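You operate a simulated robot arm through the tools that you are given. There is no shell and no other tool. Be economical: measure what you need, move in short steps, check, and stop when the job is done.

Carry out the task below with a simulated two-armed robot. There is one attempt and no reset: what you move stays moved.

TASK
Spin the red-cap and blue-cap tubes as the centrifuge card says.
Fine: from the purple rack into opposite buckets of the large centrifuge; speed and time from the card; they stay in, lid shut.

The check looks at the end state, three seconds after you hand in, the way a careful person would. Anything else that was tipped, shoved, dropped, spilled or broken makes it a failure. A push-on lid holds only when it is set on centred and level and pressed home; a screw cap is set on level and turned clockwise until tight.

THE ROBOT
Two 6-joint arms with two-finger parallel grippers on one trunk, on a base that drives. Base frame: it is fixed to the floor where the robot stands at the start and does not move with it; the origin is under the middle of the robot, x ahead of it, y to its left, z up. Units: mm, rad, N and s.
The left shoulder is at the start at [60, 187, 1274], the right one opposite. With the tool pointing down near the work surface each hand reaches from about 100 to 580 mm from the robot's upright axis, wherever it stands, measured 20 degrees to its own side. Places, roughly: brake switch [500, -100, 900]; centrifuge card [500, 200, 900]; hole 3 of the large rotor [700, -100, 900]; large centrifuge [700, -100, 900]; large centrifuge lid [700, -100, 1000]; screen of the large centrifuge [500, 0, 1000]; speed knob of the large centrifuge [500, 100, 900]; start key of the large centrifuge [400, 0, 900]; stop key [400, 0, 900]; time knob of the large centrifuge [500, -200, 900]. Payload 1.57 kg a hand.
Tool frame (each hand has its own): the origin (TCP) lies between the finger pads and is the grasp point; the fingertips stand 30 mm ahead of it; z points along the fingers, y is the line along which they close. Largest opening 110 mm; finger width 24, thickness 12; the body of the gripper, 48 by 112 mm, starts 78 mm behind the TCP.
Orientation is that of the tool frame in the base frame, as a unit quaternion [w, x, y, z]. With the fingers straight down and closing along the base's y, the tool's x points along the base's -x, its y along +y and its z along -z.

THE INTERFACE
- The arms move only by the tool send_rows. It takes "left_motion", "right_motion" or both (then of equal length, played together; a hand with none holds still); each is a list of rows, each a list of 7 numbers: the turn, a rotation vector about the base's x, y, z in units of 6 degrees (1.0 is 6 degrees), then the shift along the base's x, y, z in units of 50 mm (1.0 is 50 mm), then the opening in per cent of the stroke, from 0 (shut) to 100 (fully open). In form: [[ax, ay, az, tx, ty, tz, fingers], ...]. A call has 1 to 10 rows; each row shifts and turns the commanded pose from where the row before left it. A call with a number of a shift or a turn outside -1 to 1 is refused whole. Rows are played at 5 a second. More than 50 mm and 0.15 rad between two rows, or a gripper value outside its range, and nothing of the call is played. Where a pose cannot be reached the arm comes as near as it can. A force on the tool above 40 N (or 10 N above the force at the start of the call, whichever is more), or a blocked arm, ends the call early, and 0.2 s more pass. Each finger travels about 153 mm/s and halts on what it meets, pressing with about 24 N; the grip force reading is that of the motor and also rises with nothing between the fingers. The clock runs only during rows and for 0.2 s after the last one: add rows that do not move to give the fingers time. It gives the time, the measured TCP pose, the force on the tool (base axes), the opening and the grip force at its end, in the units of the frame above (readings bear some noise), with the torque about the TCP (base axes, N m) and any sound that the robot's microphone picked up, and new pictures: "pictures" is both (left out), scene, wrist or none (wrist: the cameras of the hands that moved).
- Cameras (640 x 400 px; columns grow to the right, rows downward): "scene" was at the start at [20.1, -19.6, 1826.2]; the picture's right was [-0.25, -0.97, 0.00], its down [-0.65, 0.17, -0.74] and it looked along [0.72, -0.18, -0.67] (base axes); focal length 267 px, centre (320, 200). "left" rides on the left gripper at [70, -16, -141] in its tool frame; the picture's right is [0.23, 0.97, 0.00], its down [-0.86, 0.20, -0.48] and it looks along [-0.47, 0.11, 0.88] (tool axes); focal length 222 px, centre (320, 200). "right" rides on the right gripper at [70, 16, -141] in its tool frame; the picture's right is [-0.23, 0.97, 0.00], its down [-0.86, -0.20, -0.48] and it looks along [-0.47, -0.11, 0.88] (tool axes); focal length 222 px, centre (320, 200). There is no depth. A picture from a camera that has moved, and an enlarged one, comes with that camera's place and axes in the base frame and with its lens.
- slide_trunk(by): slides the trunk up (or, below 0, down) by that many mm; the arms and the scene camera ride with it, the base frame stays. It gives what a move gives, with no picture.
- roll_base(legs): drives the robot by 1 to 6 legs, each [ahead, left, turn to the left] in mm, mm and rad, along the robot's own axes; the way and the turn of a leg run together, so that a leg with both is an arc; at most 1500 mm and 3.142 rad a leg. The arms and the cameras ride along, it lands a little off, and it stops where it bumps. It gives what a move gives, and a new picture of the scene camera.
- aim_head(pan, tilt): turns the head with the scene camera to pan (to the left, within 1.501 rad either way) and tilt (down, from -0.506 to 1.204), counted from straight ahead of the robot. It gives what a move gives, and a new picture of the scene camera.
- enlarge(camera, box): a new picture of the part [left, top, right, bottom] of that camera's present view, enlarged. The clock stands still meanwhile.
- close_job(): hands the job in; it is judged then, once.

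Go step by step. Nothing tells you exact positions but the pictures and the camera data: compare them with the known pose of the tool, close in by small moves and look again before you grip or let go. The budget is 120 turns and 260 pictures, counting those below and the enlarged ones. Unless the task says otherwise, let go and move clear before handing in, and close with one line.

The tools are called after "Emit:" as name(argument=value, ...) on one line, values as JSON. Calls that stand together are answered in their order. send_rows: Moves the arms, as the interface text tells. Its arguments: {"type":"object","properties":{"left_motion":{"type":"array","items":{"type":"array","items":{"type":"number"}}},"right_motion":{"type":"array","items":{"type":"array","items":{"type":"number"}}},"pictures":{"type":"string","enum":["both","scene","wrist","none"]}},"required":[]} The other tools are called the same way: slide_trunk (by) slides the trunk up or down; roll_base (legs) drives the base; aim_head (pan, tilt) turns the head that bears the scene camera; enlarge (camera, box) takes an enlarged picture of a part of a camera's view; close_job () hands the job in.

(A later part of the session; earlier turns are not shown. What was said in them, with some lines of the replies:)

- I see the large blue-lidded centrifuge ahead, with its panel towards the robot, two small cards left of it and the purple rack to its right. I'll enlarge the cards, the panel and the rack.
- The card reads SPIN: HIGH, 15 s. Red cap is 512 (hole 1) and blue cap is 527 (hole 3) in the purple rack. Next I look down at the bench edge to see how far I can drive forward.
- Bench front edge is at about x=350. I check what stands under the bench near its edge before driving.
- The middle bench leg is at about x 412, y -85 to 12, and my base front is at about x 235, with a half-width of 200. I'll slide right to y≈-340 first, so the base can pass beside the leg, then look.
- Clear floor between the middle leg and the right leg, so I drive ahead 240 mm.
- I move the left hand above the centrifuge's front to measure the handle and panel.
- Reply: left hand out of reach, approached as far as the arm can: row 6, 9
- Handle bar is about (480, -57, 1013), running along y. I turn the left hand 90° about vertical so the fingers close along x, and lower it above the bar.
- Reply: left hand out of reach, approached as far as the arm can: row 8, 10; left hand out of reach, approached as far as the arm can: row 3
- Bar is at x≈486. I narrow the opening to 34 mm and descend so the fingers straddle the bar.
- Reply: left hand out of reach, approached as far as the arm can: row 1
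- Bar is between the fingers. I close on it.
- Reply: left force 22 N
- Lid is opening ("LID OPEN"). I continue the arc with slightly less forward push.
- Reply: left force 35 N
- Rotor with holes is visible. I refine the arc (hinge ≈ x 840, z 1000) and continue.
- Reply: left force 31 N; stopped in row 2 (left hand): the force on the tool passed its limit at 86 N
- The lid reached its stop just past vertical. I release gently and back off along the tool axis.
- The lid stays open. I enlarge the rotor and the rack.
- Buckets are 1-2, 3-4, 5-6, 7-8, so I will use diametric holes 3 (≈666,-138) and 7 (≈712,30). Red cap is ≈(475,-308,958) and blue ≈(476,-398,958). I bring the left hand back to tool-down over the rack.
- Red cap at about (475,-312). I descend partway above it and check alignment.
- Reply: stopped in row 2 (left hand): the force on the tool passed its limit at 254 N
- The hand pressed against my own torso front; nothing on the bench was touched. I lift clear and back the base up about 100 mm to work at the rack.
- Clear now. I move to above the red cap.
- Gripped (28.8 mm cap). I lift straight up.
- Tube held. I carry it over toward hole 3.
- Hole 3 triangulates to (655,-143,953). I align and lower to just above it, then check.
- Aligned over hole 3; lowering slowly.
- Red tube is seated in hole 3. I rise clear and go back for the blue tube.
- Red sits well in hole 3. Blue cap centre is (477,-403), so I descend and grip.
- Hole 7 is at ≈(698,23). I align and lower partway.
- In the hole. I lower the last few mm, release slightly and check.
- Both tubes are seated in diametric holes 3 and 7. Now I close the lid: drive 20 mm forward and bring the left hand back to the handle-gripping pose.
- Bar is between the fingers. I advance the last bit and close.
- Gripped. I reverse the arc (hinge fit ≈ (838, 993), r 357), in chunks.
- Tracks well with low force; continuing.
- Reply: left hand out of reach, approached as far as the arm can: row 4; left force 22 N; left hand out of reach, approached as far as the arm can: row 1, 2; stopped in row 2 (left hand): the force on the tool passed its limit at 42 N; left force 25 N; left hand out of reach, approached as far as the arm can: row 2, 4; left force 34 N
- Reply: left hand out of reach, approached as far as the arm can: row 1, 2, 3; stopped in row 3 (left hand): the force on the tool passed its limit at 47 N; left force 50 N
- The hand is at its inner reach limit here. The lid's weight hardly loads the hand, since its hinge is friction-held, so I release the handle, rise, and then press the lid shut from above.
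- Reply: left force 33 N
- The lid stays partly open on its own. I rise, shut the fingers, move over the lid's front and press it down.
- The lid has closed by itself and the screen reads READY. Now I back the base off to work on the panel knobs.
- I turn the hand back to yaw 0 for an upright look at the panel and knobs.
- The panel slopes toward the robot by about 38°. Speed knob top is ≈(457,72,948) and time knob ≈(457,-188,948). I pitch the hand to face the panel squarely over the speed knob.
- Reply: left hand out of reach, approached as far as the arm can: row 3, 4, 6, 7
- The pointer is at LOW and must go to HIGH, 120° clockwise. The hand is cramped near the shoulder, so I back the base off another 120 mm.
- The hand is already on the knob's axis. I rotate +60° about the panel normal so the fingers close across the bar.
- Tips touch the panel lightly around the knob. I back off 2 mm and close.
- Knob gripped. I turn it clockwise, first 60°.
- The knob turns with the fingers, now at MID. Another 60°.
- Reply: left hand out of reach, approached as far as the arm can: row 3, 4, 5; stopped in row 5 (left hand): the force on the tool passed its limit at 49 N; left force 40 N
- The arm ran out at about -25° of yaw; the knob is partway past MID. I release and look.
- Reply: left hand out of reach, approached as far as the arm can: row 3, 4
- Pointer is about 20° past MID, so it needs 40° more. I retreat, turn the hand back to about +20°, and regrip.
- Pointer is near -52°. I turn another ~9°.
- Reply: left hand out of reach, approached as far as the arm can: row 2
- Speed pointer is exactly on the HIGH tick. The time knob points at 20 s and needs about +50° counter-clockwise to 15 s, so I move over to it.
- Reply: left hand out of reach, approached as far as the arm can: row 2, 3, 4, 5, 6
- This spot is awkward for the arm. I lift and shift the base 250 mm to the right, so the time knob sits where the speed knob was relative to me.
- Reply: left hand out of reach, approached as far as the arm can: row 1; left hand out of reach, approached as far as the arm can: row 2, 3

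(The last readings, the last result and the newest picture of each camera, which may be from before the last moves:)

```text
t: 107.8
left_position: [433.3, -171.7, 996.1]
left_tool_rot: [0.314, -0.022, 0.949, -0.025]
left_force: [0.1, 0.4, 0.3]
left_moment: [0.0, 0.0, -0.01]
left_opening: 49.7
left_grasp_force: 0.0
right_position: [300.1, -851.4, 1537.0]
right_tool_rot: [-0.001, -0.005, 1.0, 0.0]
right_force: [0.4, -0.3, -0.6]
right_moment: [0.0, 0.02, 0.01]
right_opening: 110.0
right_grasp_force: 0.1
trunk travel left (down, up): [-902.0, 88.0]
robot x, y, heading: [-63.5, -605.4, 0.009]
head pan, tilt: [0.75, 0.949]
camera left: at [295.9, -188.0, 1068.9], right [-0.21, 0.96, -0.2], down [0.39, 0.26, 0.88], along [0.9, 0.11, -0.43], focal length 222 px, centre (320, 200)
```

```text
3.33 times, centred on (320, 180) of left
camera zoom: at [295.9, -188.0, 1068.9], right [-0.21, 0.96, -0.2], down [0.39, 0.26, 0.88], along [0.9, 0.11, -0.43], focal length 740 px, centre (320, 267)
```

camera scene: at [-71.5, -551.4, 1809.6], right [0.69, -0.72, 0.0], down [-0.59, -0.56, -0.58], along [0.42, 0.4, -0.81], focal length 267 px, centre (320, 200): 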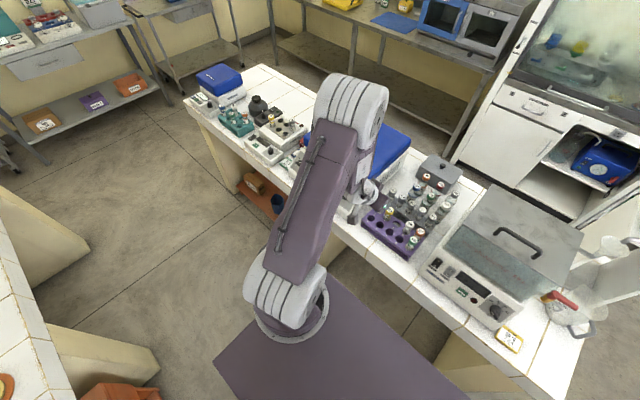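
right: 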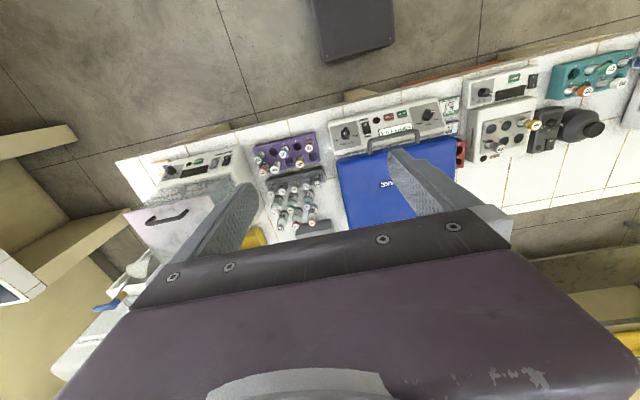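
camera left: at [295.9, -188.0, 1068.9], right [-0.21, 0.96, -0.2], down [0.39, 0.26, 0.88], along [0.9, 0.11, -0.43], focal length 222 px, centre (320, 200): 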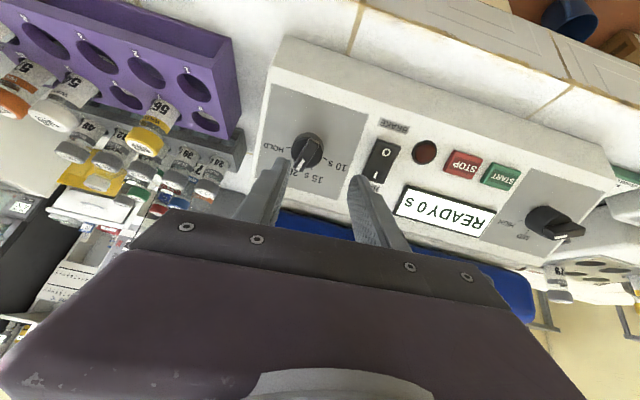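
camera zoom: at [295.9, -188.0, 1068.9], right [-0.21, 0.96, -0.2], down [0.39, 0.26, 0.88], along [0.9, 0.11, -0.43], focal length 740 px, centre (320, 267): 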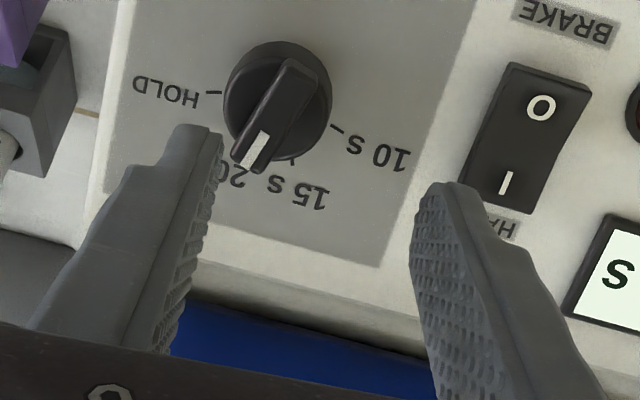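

Emit:
send_rows(left_motion=[[0, 0, 0, -0.15, -0.26, -0.12, 45], [0, 0, 0, 0.12, 0, -0.16, 45], [0, 0, 0, 0.12, 0, -0.16, 45], [0, 0, 0, 0, 0, 0, 45]], pictures="wrist")

Emit:
enlarge(camera="left", box=[240, 120, 400, 240])

```text
t: 108.8
left_position: [438.8, -184.1, 975.2]
left_tool_rot: [0.317, -0.021, 0.948, -0.024]
left_force: [0.4, -0.5, 0.4]
left_moment: [0.02, -0.01, -0.03]
left_opening: 49.8
left_grasp_force: 0.0
right_position: [297.1, -852.9, 1538.2]
right_tool_rot: [-0.001, -0.005, 1.0, 0.0]
right_force: [0.6, 0.4, 0.0]
right_moment: [0.03, 0.0, 0.0]
right_opening: 110.0
right_grasp_force: 0.1
trunk travel left (down, up): [-902.0, 88.0]
robot x, y, heading: [-65.9, -608.1, 0.012]
head pan, tilt: [0.75, 0.949]
camera left: at [299.6, -200.6, 1047.0], right [-0.21, 0.96, -0.19], down [0.39, 0.26, 0.88], along [0.9, 0.11, -0.43], focal length 222 px, centre (320, 200)
```

left: 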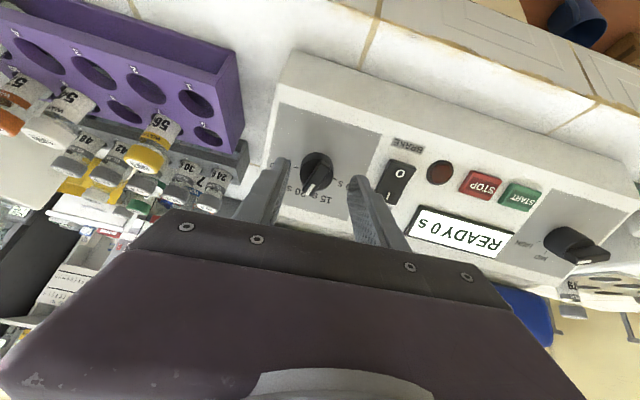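

```text
3.33 times, centred on (320, 180) of left
camera zoom: at [299.6, -200.6, 1047.0], right [-0.21, 0.96, -0.19], down [0.39, 0.26, 0.88], along [0.9, 0.11, -0.43], focal length 740 px, centre (320, 267)
```

zoom: 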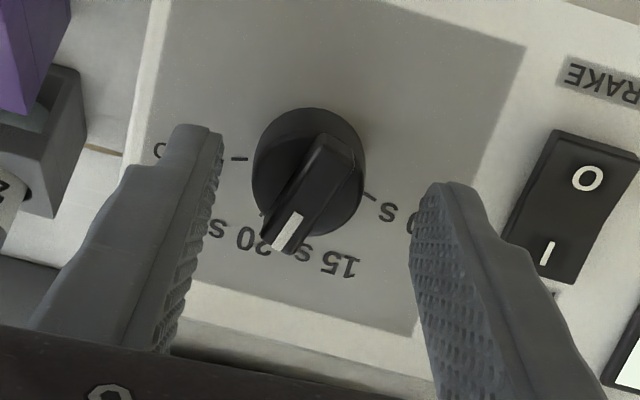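

Emit:
send_rows(left_motion=[[0, 0, 0, 0.12, -0.03, -0.15, 45], [0, 0, 0, 0.1, 0, -0.13, 45], [0, 0, 0, 0, 0, 0, 25], [0, 0, 0, 0, 0, 0, 5], [0, 0, 0, 0, 0, 0, 5]], pictures="wrist")

Emit:
enlarge(camera="left", box=[240, 120, 400, 240])

```text
t: 110.0
left_position: [449.6, -187.3, 959.9]
left_tool_rot: [0.316, -0.022, 0.948, -0.024]
left_force: [-1.6, -5.4, -0.7]
left_moment: [-0.2, -0.3, -0.15]
left_opening: 29.4
left_grasp_force: 39.0
right_position: [299.8, -851.9, 1536.3]
right_tool_rot: [-0.001, -0.005, 1.0, 0.0]
right_force: [0.0, 0.4, 0.8]
right_moment: [0.0, 0.0, -0.01]
right_opening: 110.1
right_grasp_force: 0.1
trunk travel left (down, up): [-902.0, 88.0]
robot x, y, heading: [-64.1, -606.4, 0.013]
head pan, tilt: [0.75, 0.949]
camera left: at [311.0, -203.7, 1032.5], right [-0.21, 0.96, -0.19], down [0.39, 0.26, 0.88], along [0.9, 0.11, -0.43], focal length 222 px, centre (320, 200)
```

left: 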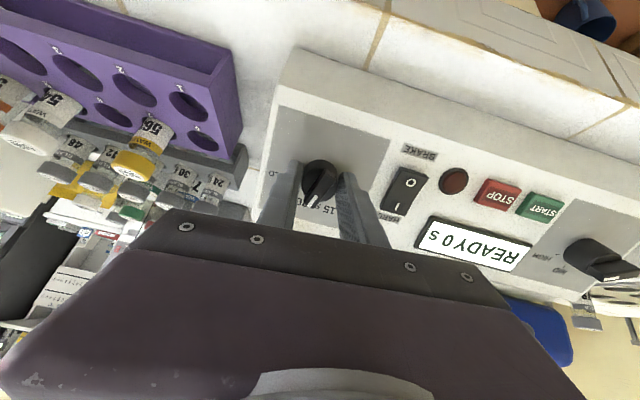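

```text
3.33 times, centred on (320, 180) of left
camera zoom: at [311.0, -203.7, 1032.5], right [-0.21, 0.96, -0.19], down [0.39, 0.26, 0.88], along [0.9, 0.11, -0.43], focal length 740 px, centre (320, 267)
```

zoom: 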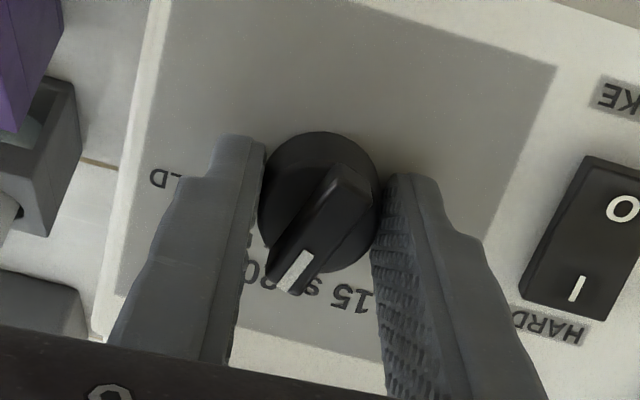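

Emit:
send_rows(left_motion=[[-0.61, 0, 0.79, 0, 0, 0, 5], [-0.61, 0, 0.79, 0, 0, 0, 5], [-0.61, 0, 0.79, 0, 0, 0, 5], [-0.61, 0, 0.79, 0, 0, 0, 5], [-0.61, 0, 0.79, 0, 0, 0, 5], [-0.61, 0, 0.79, 0, 0, 0, 5], [-0.61, 0, 0.79, 0, 0, 0, 5], [-0.61, 0, 0.79, 0, 0, 0, 5], [0, 0, 0, 0, 0, 0, 5]], pictures="none")

Emit:
send_rows(left_motion=[[0, 0, 0, 0, 0, 0, 30], [0, 0, 0, 0, 0, 0, 45], [0, 0, 0, -0.25, 0, 0.32, 45], [0.61, 0, -0.79, -0.4, 0, 0.52, 45], [0.61, 0, -0.79, -0.4, 0, 0.52, 45], [0.61, 0, -0.79, -0.2, 0, 0.26, 45], [0.61, 0, -0.79, 0, 0, 0, 45], [0.61, 0, -0.79, 0, 0, 0, 45], [0.61, 0, -0.79, 0, 0, 0, 45]], pictures="wrist")

Emit:
enlarge(camera="left", box=[270, 90, 370, 180])

```text
t: 112.0
left_position: [448.5, -188.3, 960.4]
left_tool_rot: [0.289, -0.403, 0.854, -0.156]
left_force: [-4.5, -17.8, -14.2]
left_moment: [-0.58, 0.49, -0.48]
left_opening: 29.5
left_grasp_force: 39.1
right_position: [299.3, -854.4, 1536.3]
right_tool_rot: [0.0, -0.005, 1.0, 0.001]
right_force: [-0.7, 0.0, -0.5]
right_moment: [0.01, 0.02, -0.02]
right_opening: 109.9
right_grasp_force: 0.0
trunk travel left (down, up): [-902.0, 88.0]
robot x, y, heading: [-62.4, -605.5, 0.012]
head pan, tilt: [0.75, 0.949]
```

```text
t: 114.0
left_position: [386.7, -187.5, 1041.2]
left_tool_rot: [0.315, -0.119, 0.94, -0.058]
left_force: [0.2, -0.1, 0.8]
left_moment: [0.05, 0.02, 0.03]
left_opening: 49.4
left_grasp_force: 0.0
right_position: [298.3, -852.5, 1537.2]
right_tool_rot: [-0.001, -0.005, 1.0, 0.0]
right_force: [0.0, -0.1, -0.9]
right_moment: [-0.01, 0.01, -0.01]
right_opening: 110.1
right_grasp_force: 0.1
trunk travel left (down, up): [-902.0, 88.0]
robot x, y, heading: [-65.9, -604.0, 0.008]
head pan, tilt: [0.75, 0.949]
camera left: at [251.9, -215.9, 1117.2], right [-0.36, 0.88, -0.31], down [0.33, 0.43, 0.84], along [0.87, 0.2, -0.45], focal length 222 px, centre (320, 200)
```

left: 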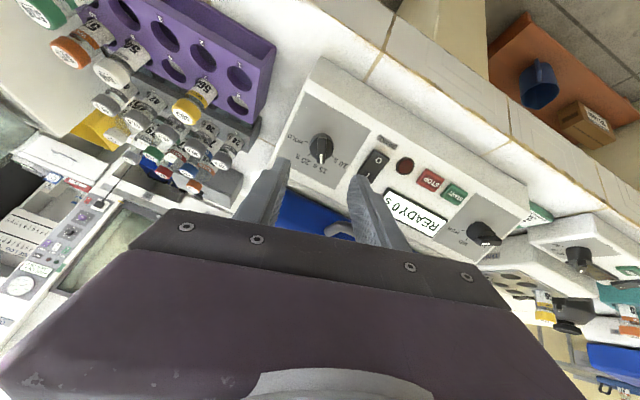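

```text
4.44 times, centred on (320, 135) of left
camera zoom: at [251.9, -215.9, 1117.2], right [-0.36, 0.88, -0.31], down [0.33, 0.43, 0.84], along [0.87, 0.2, -0.45], focal length 987 px, centre (320, 489)
```

zoom: 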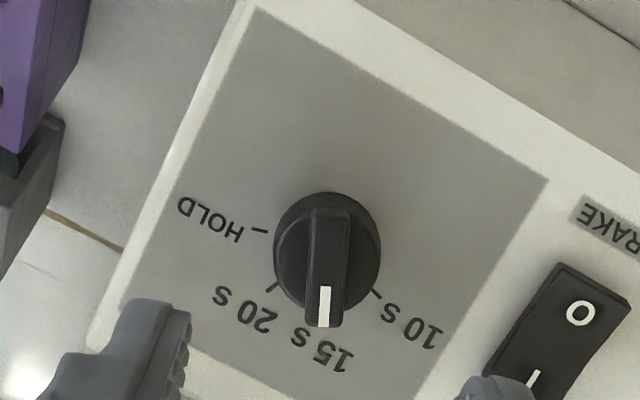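

Time pointer is on 15 s. Now I shift the base left 190 mm to bring the hand in front of the START key.

Emit:
roll_base(legs=[[0, 190, 0]])

Emit:
send_rows(left_motion=[[0.61, 0, -0.79, 0, 0, 0, 20], [0.61, 0, -0.79, 0, 0, 0, 0], [0.2, 0, -0.26, 0, 0, 0, 0], [0, 0, 0, 0, 0, 0, 0]], pictures="wrist")

Emit:
enlarge(camera="left", box=[240, 70, 400, 210])

```text
t: 115.5
left_position: [384.8, -4.1, 1043.0]
left_tool_rot: [0.314, -0.12, 0.94, -0.057]
left_force: [0.5, 0.2, -0.3]
left_moment: [0.02, 0.0, 0.02]
left_opening: 49.6
left_grasp_force: 0.1
right_position: [296.7, -670.4, 1536.4]
right_tool_rot: [-0.001, -0.006, 1.0, 0.002]
right_force: [0.0, -0.5, -0.5]
right_moment: [0.03, -0.02, 0.0]
right_opening: 109.6
right_grasp_force: 0.0
trunk travel left (down, up): [-902.0, 88.0]
robot x, y, heading: [-62.6, -417.9, 0.011]
head pan, tilt: [0.75, 0.949]
camera scene: at [-73.3, -375.6, 1809.9], right [0.69, -0.72, 0.0], down [-0.59, -0.56, -0.58], along [0.42, 0.4, -0.81], focal length 267 px, centre (320, 200)
```

scene: 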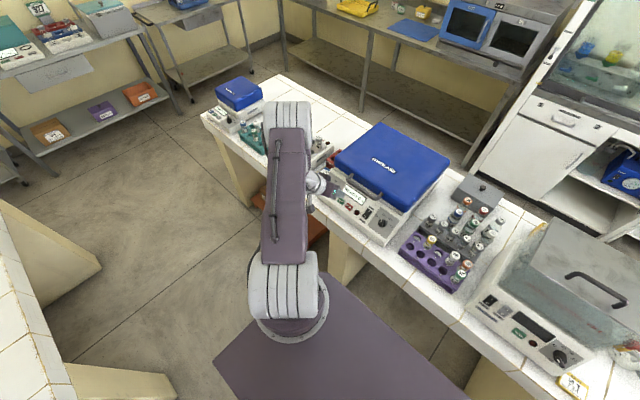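

```text
t: 116.5
left_position: [384.2, 1.4, 1041.6]
left_tool_rot: [0.315, -0.005, 0.949, -0.019]
left_force: [-0.1, -0.5, -0.8]
left_moment: [-0.01, 0.02, 0.0]
left_opening: 0.1
left_grasp_force: 21.6
right_position: [295.9, -663.7, 1538.2]
right_tool_rot: [-0.001, -0.005, 1.0, -0.001]
right_force: [0.0, 0.1, -0.5]
right_moment: [0.0, -0.02, -0.01]
right_opening: 110.1
right_grasp_force: 0.1
trunk travel left (down, up): [-902.0, 88.0]
robot x, y, heading: [-63.7, -420.8, 0.004]
head pan, tilt: [0.75, 0.949]
camera left: at [245.6, -12.8, 1113.6], right [-0.18, 0.97, -0.17], down [0.4, 0.23, 0.89], along [0.9, 0.09, -0.43], focal length 222 px, centre (320, 200)
```

left: 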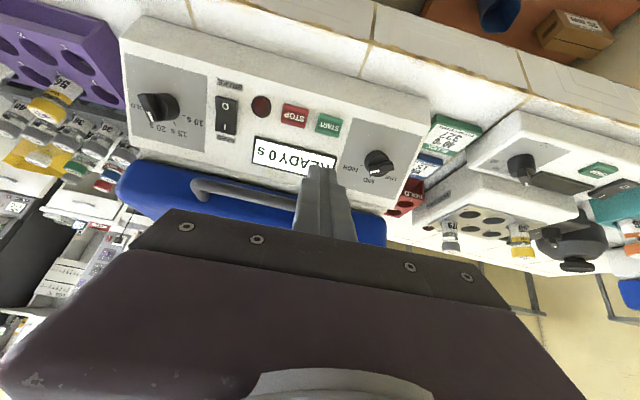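

```text
2.86 times, centred on (320, 140) of left
camera zoom: at [245.6, -12.8, 1113.6], right [-0.18, 0.97, -0.17], down [0.4, 0.23, 0.89], along [0.9, 0.09, -0.43], focal length 635 px, centre (320, 371)
```

zoom: 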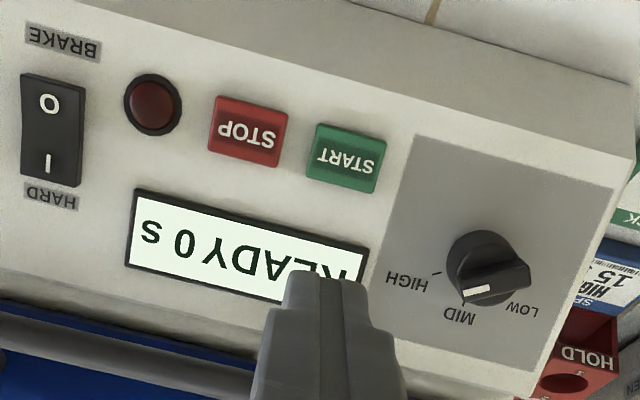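

START key top ≈ (443,2,922). I approach with closed fingertips.

Emit:
send_rows(left_motion=[[0, 0, 0, 0.16, 0, -0.5, 0], [0, 0, 0, 0.16, 0.01, -0.5, 0], [0, 0, 0, 0.18, 0.01, -0.53, 0], [0, 0, 0, 0, 0, 0, 0]], pictures="wrist")

Emit:
enlarge(camera="left", box=[240, 110, 400, 230])

```text
t: 117.5
left_position: [410.2, -0.2, 965.5]
left_tool_rot: [0.316, -0.004, 0.949, -0.019]
left_force: [0.6, 0.7, -0.2]
left_moment: [-0.02, 0.01, 0.0]
left_opening: 0.1
left_grasp_force: 21.3
right_position: [296.7, -667.9, 1537.7]
right_tool_rot: [-0.001, -0.004, 1.0, 0.001]
right_force: [-0.8, 0.9, -0.6]
right_moment: [0.0, 0.04, -0.03]
right_opening: 109.7
right_grasp_force: 0.1
trunk travel left (down, up): [-902.0, 88.0]
robot x, y, heading: [-65.2, -418.2, 0.008]
head pan, tilt: [0.75, 0.949]
camera left: at [271.7, -13.8, 1036.7], right [-0.18, 0.97, -0.17], down [0.4, 0.23, 0.89], along [0.9, 0.09, -0.43], focal length 222 px, centre (320, 200)
```

left: 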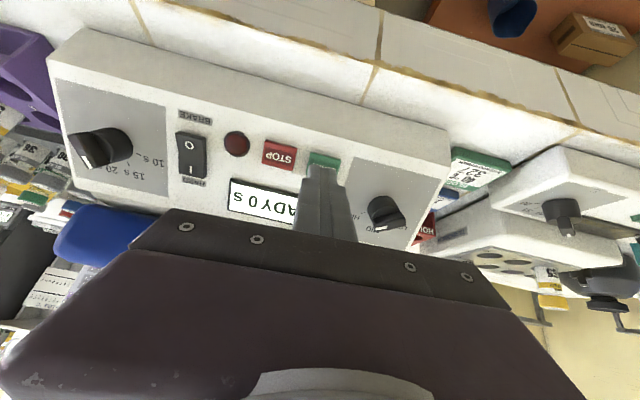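

```text
3.33 times, centred on (320, 170) of left
camera zoom: at [271.7, -13.8, 1036.7], right [-0.18, 0.97, -0.17], down [0.4, 0.23, 0.89], along [0.9, 0.09, -0.43], focal length 740 px, centre (320, 300)
```

zoom: 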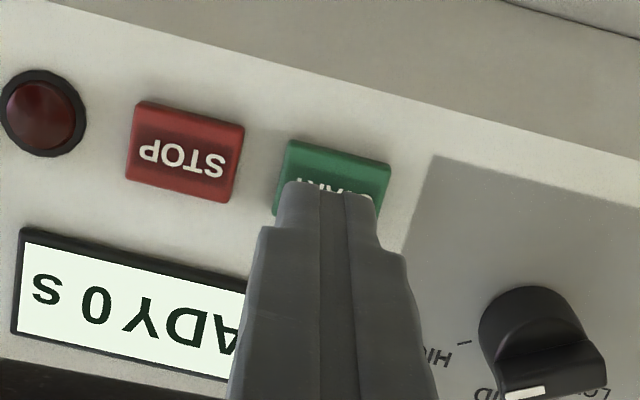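

Emit:
send_rows(left_motion=[[0, 0, 0, 0.18, 0.05, -0.24, 0], [0, 0, 0, 0.1, 0, -0.13, 0], [0, 0, 0, 0.05, 0, -0.07, 0], [0, 0, 0, 0.04, 0, -0.05, 0]], pictures="wrist")

Emit:
enlarge(camera="scene", box=[320, 170, 420, 250])

```text
t: 118.5
left_position: [426.5, 1.7, 942.3]
left_tool_rot: [0.316, -0.005, 0.949, -0.018]
left_force: [-3.6, 1.2, 4.1]
left_moment: [0.01, -0.07, 0.03]
left_opening: 0.0
left_grasp_force: 21.4
right_position: [291.9, -666.2, 1538.6]
right_tool_rot: [0.0, -0.006, 1.0, 0.001]
right_force: [-0.4, -0.2, -0.2]
right_moment: [0.0, -0.01, 0.01]
right_opening: 110.1
right_grasp_force: 0.1
trunk travel left (down, up): [-902.0, 88.0]
robot x, y, heading: [-63.9, -419.9, 0.011]
head pan, tilt: [0.75, 0.949]
heard: click
camera left: at [288.4, -11.4, 1014.6], right [-0.18, 0.97, -0.17], down [0.4, 0.23, 0.89], along [0.9, 0.09, -0.43], focal length 222 px, centre (320, 200)
```

left: 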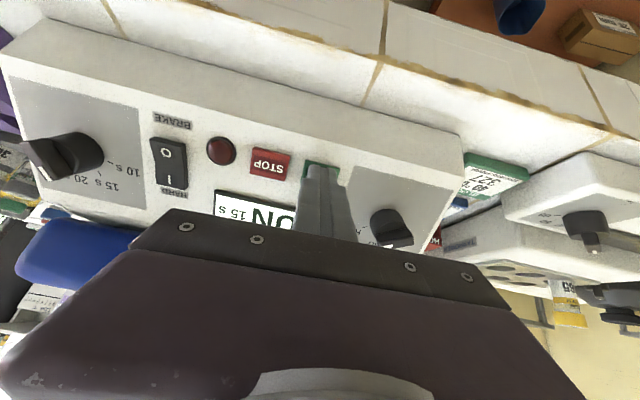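

```text
5.00 times, centred on (370, 210) of scene
camera zoom: at [-76.5, -370.3, 1809.8], right [0.69, -0.72, 0.0], down [-0.59, -0.56, -0.58], along [0.42, 0.4, -0.81], focal length 1336 px, centre (70, 150)
```

zoom: 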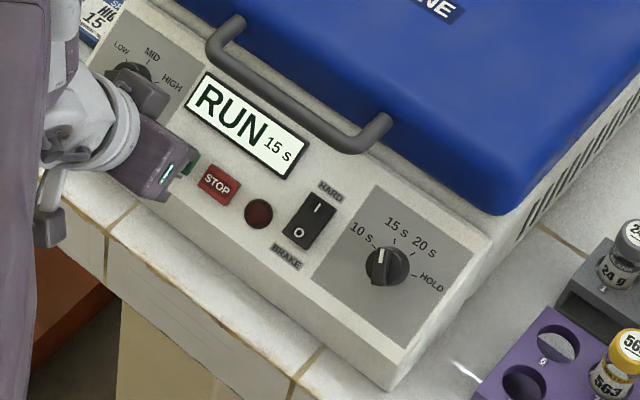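

A click, and the screen says RUN 15 s. I retract and wait for the run to finish.

Emit:
send_rows(left_motion=[[0, 0, 0, -0.2, 0, 0.26, 0], [0, 0, 0, -0.4, 0, 0.5, 0], [0, 0, 0, -0.4, 0, 0.5, 0], [0, 0, 0, -0.4, 0, 0.5, 0], [0, 0, 0, 0, 0, 0, 0], [0, 0, 0, 0, 0, 0, 0], [0, 0, 0, 0, 0, 0, 0], [0, 0, 0, 0, 0, 0, 0], [0, 0, 0, 0, 0, 0, 0], [0, 0, 0, 0, 0, 0, 0]], pictures="scene")

Emit:
enlarge(camera="scene", box=[320, 150, 440, 250])

```text
t: 120.7
left_position: [359.4, 3.4, 1028.6]
left_tool_rot: [0.316, -0.005, 0.949, -0.019]
left_force: [-0.2, -0.3, 0.1]
left_moment: [-0.02, 0.02, -0.01]
left_opening: 0.2
left_grasp_force: 21.4
right_position: [297.1, -664.6, 1538.7]
right_tool_rot: [-0.001, -0.005, 1.0, 0.001]
right_force: [0.8, -0.3, -0.9]
right_moment: [0.0, 0.0, -0.01]
right_opening: 110.0
right_grasp_force: 0.0
trunk travel left (down, up): [-902.0, 88.0]
robot x, y, heading: [-67.4, -420.5, 0.012]
head pan, tilt: [0.75, 0.949]
camera scene: at [-73.4, -369.6, 1809.7], right [0.69, -0.72, 0.0], down [-0.59, -0.56, -0.58], along [0.42, 0.4, -0.81], focal length 267 px, centre (320, 200)
```

scene: 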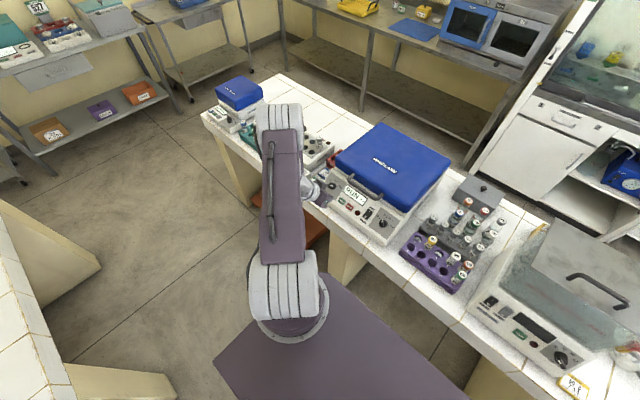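

```text
4.00 times, centred on (380, 200) of scene
camera zoom: at [-73.4, -369.6, 1809.7], right [0.69, -0.72, 0.0], down [-0.59, -0.56, -0.58], along [0.42, 0.4, -0.81], focal length 1068 px, centre (80, 200)
```

zoom: 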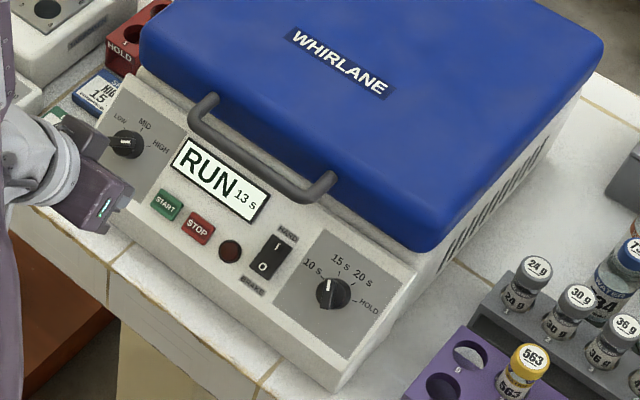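

Counting down correctly; I wait it out.

Emit:
send_rows(left_motion=[[0, 0, 0, 0, 0, 0, 0], [0, 0, 0, 0, 0, 0, 0], [0, 0, 0, 0, 0, 0, 0], [0, 0, 0, 0, 0, 0, 0], [0, 0, 0, 0, 0, 0, 0], [0, 0, 0, 0, 0, 0, 0], [0, 0, 0, 0, 0, 0, 0], [0, 0, 0, 0, 0, 0, 0], [0, 0, 0, 0, 0, 0, 0], [0, 0, 0, 0, 0, 0, 0]], pictures="none")

Emit:
send_rows(left_motion=[[0, 0, 0, 0, 0, 0, 0], [0, 0, 0, 0, 0, 0, 0], [0, 0, 0, 0, 0, 0, 0], [0, 0, 0, 0, 0, 0, 0], [0, 0, 0, 0, 0, 0, 0], [0, 0, 0, 0, 0, 0, 0], [0, 0, 0, 0, 0, 0, 0], [0, 0, 0, 0, 0, 0, 0], [0, 0, 0, 0, 0, 0, 0], [0, 0, 0, 0, 0, 0, 0]], pictures="none")

Emit:
send_rows(left_motion=[[0, 0, 0, 0, 0, 0, 0], [0, 0, 0, 0, 0, 0, 0], [0, 0, 0, 0, 0, 0, 0], [0, 0, 0, 0, 0, 0, 0], [0, 0, 0, 0, 0, 0, 0], [0, 0, 0, 0, 0, 0, 0], [0, 0, 0, 0, 0, 0, 0], [0, 0, 0, 0, 0, 0, 0], [0, 0, 0, 0, 0, 0, 0], [0, 0, 0, 0, 0, 0, 0]], pictures="none")

Emit:
send_rows(left_motion=[[0, 0, 0, 0, 0, 0, 0], [0, 0, 0, 0, 0, 0, 0], [0, 0, 0, 0, 0, 0, 0], [0, 0, 0, 0, 0, 0, 0], [0, 0, 0, 0, 0, 0, 0], [0, 0, 0, 0, 0, 0, 0], [0, 0, 0, 0, 0, 0, 0], [0, 0, 0, 0, 0, 0, 0], [0, 0, 0, 0, 0, 0, 0], [0, 0, 0, 0, 0, 0, 0]], pictures="none")

Emit:
send_rows(left_motion=[[0, 0, 0, 0, 0, 0, 0], [0, 0, 0, 0, 0, 0, 0], [0, 0, 0, 0, 0, 0, 0], [0, 0, 0, 0, 0, 0, 0], [0, 0, 0, 0, 0, 0, 0], [0, 0, 0, 0, 0, 0, 0], [0, 0, 0, 0, 0, 0, 0], [0, 0, 0, 0, 0, 0, 0], [0, 0, 0, 0, 0, 0, 0], [0, 0, 0, 0, 0, 0, 0]], pictures="none")

Emit:
send_rows(left_motion=[[0, 0, 0, 0, 0, 0, 0], [0, 0, 0, 0, 0, 0, 0], [0, 0, 0, 0, 0, 0, 0], [0, 0, 0, 0, 0, 0, 0], [0, 0, 0, 0, 0, 0, 0], [0, 0, 0, 0, 0, 0, 0], [0, 0, 0, 0, 0, 0, 0], [0, 0, 0, 0, 0, 0, 0], [0, 0, 0, 0, 0, 0, 0], [0, 0, 0, 0, 0, 0, 0]], pictures="none")

Emit:
send_rows(left_motion=[[0, 0, 0, 0, 0, 0, 0], [0, 0, 0, 0, 0, 0, 0], [0, 0, 0, 0, 0, 0, 0], [0, 0, 0, 0, 0, 0, 0], [0, 0, 0, 0, 0, 0, 0], [0, 0, 0, 0, 0, 0, 0], [0, 0, 0, 0, 0, 0, 0], [0, 0, 0, 0, 0, 0, 0], [0, 0, 0, 0, 0, 0, 0], [0, 0, 0, 0, 0, 0, 0]], pictures="none")

Emit:
enlarge(camera="scene", box=[320, 150, 440, 250])

```text
t: 122.9
left_position: [358.7, 3.2, 1028.6]
left_tool_rot: [0.316, -0.005, 0.949, -0.019]
left_force: [0.0, -0.8, -0.4]
left_moment: [-0.04, -0.02, 0.03]
left_opening: 0.0
left_grasp_force: 21.3
right_position: [295.8, -665.9, 1538.0]
right_tool_rot: [-0.001, -0.005, 1.0, 0.0]
right_force: [1.0, -0.2, -1.0]
right_moment: [-0.01, 0.01, 0.03]
right_opening: 110.0
right_grasp_force: 0.1
trunk travel left (down, up): [-902.0, 88.0]
robot x, y, heading: [-67.1, -415.3, 0.011]
head pan, tilt: [0.75, 0.949]
```

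```text
t: 125.1
left_position: [359.5, 2.5, 1030.8]
left_tool_rot: [0.316, -0.006, 0.949, -0.019]
left_force: [0.6, 0.0, -0.4]
left_moment: [0.0, 0.01, 0.0]
left_opening: 0.0
left_grasp_force: 21.3
right_position: [296.6, -665.5, 1537.8]
right_tool_rot: [-0.001, -0.005, 1.0, 0.001]
right_force: [-0.1, 0.4, 0.1]
right_moment: [0.01, 0.01, -0.03]
right_opening: 110.0
right_grasp_force: 0.0
trunk travel left (down, up): [-902.0, 88.0]
robot x, y, heading: [-66.4, -419.0, 0.011]
head pan, tilt: [0.75, 0.949]
```

```text
t: 127.3
left_position: [359.4, 2.7, 1029.4]
left_tool_rot: [0.316, -0.005, 0.948, -0.018]
left_force: [0.2, 0.2, 0.0]
left_moment: [0.0, 0.01, 0.03]
left_opening: 0.0
left_grasp_force: 21.2
right_position: [296.6, -666.2, 1535.9]
right_tool_rot: [-0.001, -0.006, 1.0, 0.0]
right_force: [0.6, -1.4, -0.6]
right_moment: [0.04, 0.03, 0.01]
right_opening: 110.0
right_grasp_force: 0.1
trunk travel left (down, up): [-902.0, 88.0]
robot x, y, heading: [-68.2, -420.9, 0.006]
head pan, tilt: [0.75, 0.949]
```

```text
t: 129.5
left_position: [358.8, 2.9, 1029.3]
left_tool_rot: [0.316, -0.006, 0.949, -0.018]
left_force: [-0.1, 0.3, 0.4]
left_moment: [0.02, -0.01, 0.01]
left_opening: 0.0
left_grasp_force: 21.7
right_position: [295.8, -666.2, 1536.4]
right_tool_rot: [-0.001, -0.005, 1.0, 0.0]
right_force: [0.2, -0.1, -0.2]
right_moment: [0.02, 0.02, -0.04]
right_opening: 109.9
right_grasp_force: 0.1
trunk travel left (down, up): [-902.0, 88.0]
robot x, y, heading: [-62.6, -417.9, 0.009]
head pan, tilt: [0.75, 0.949]
```

```text
t: 131.7
left_position: [359.0, 3.1, 1029.3]
left_tool_rot: [0.316, -0.006, 0.949, -0.019]
left_force: [-0.4, 1.4, -0.5]
left_moment: [-0.03, 0.04, 0.0]
left_opening: 0.0
left_grasp_force: 21.6
right_position: [296.0, -665.0, 1537.0]
right_tool_rot: [-0.001, -0.005, 1.0, -0.001]
right_force: [0.5, 0.5, -0.1]
right_moment: [-0.01, -0.02, -0.01]
right_opening: 109.9
right_grasp_force: 0.0
trunk travel left (down, up): [-902.0, 88.0]
robot x, y, heading: [-68.8, -418.2, 0.008]
head pan, tilt: [0.75, 0.949]
```

```text
t: 133.9
left_position: [358.7, 2.5, 1028.7]
left_tool_rot: [0.316, -0.005, 0.949, -0.019]
left_force: [-0.2, 0.2, -0.1]
left_moment: [0.02, -0.02, -0.01]
left_opening: 0.0
left_grasp_force: 21.3
right_position: [296.3, -665.4, 1537.6]
right_tool_rot: [0.0, -0.005, 1.0, 0.001]
right_force: [-0.3, -0.3, -1.1]
right_moment: [0.01, -0.03, -0.01]
right_opening: 109.9
right_grasp_force: 0.1
trunk travel left (down, up): [-902.0, 88.0]
robot x, y, heading: [-64.9, -418.0, 0.01]
head pan, tilt: [0.75, 0.949]
```

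```text
t: 136.1
left_position: [360.1, 2.4, 1028.1]
left_tool_rot: [0.316, -0.006, 0.949, -0.019]
left_force: [-0.2, -0.1, -0.5]
left_moment: [-0.02, -0.01, -0.03]
left_opening: 0.0
left_grasp_force: 21.2
right_position: [295.0, -665.7, 1537.9]
right_tool_rot: [-0.001, -0.005, 1.0, 0.0]
right_force: [0.7, -0.3, -0.7]
right_moment: [0.0, 0.02, -0.02]
right_opening: 110.1
right_grasp_force: 0.1
trunk travel left (down, up): [-902.0, 88.0]
robot x, y, heading: [-67.5, -421.7, 0.008]
head pan, tilt: [0.75, 0.949]
```

```text
4.00 times, centred on (380, 200) of scene
camera zoom: at [-73.4, -369.6, 1809.7], right [0.69, -0.72, 0.0], down [-0.59, -0.56, -0.58], along [0.42, 0.4, -0.81], focal length 1068 px, centre (80, 200)
```

zoom: 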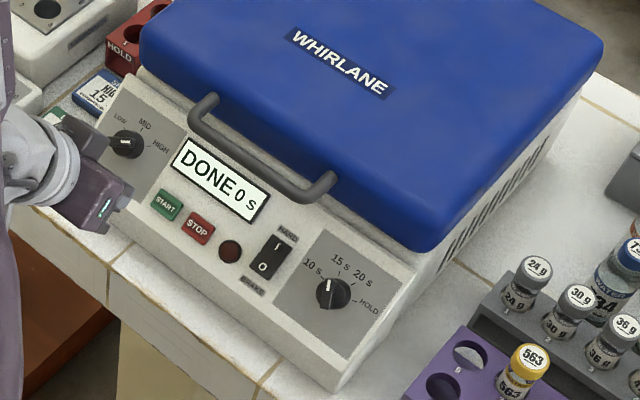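

The screen reads DONE, the lid is shut, the hand is clear and nothing else was disturbed. I hand in.

Emit:
close_job()

```text
The job is handed in.
```

I handed the job in with the centrifuge reading DONE after a 15 s run, the speed knob on HIGH and the lid shut. The red-cap tube (512) is in hole 3 and the blue-cap tube (527) is in hole 7, in opposite buckets. When I let go of the handle just above closed, the lid dropped the last few centimetres shut.
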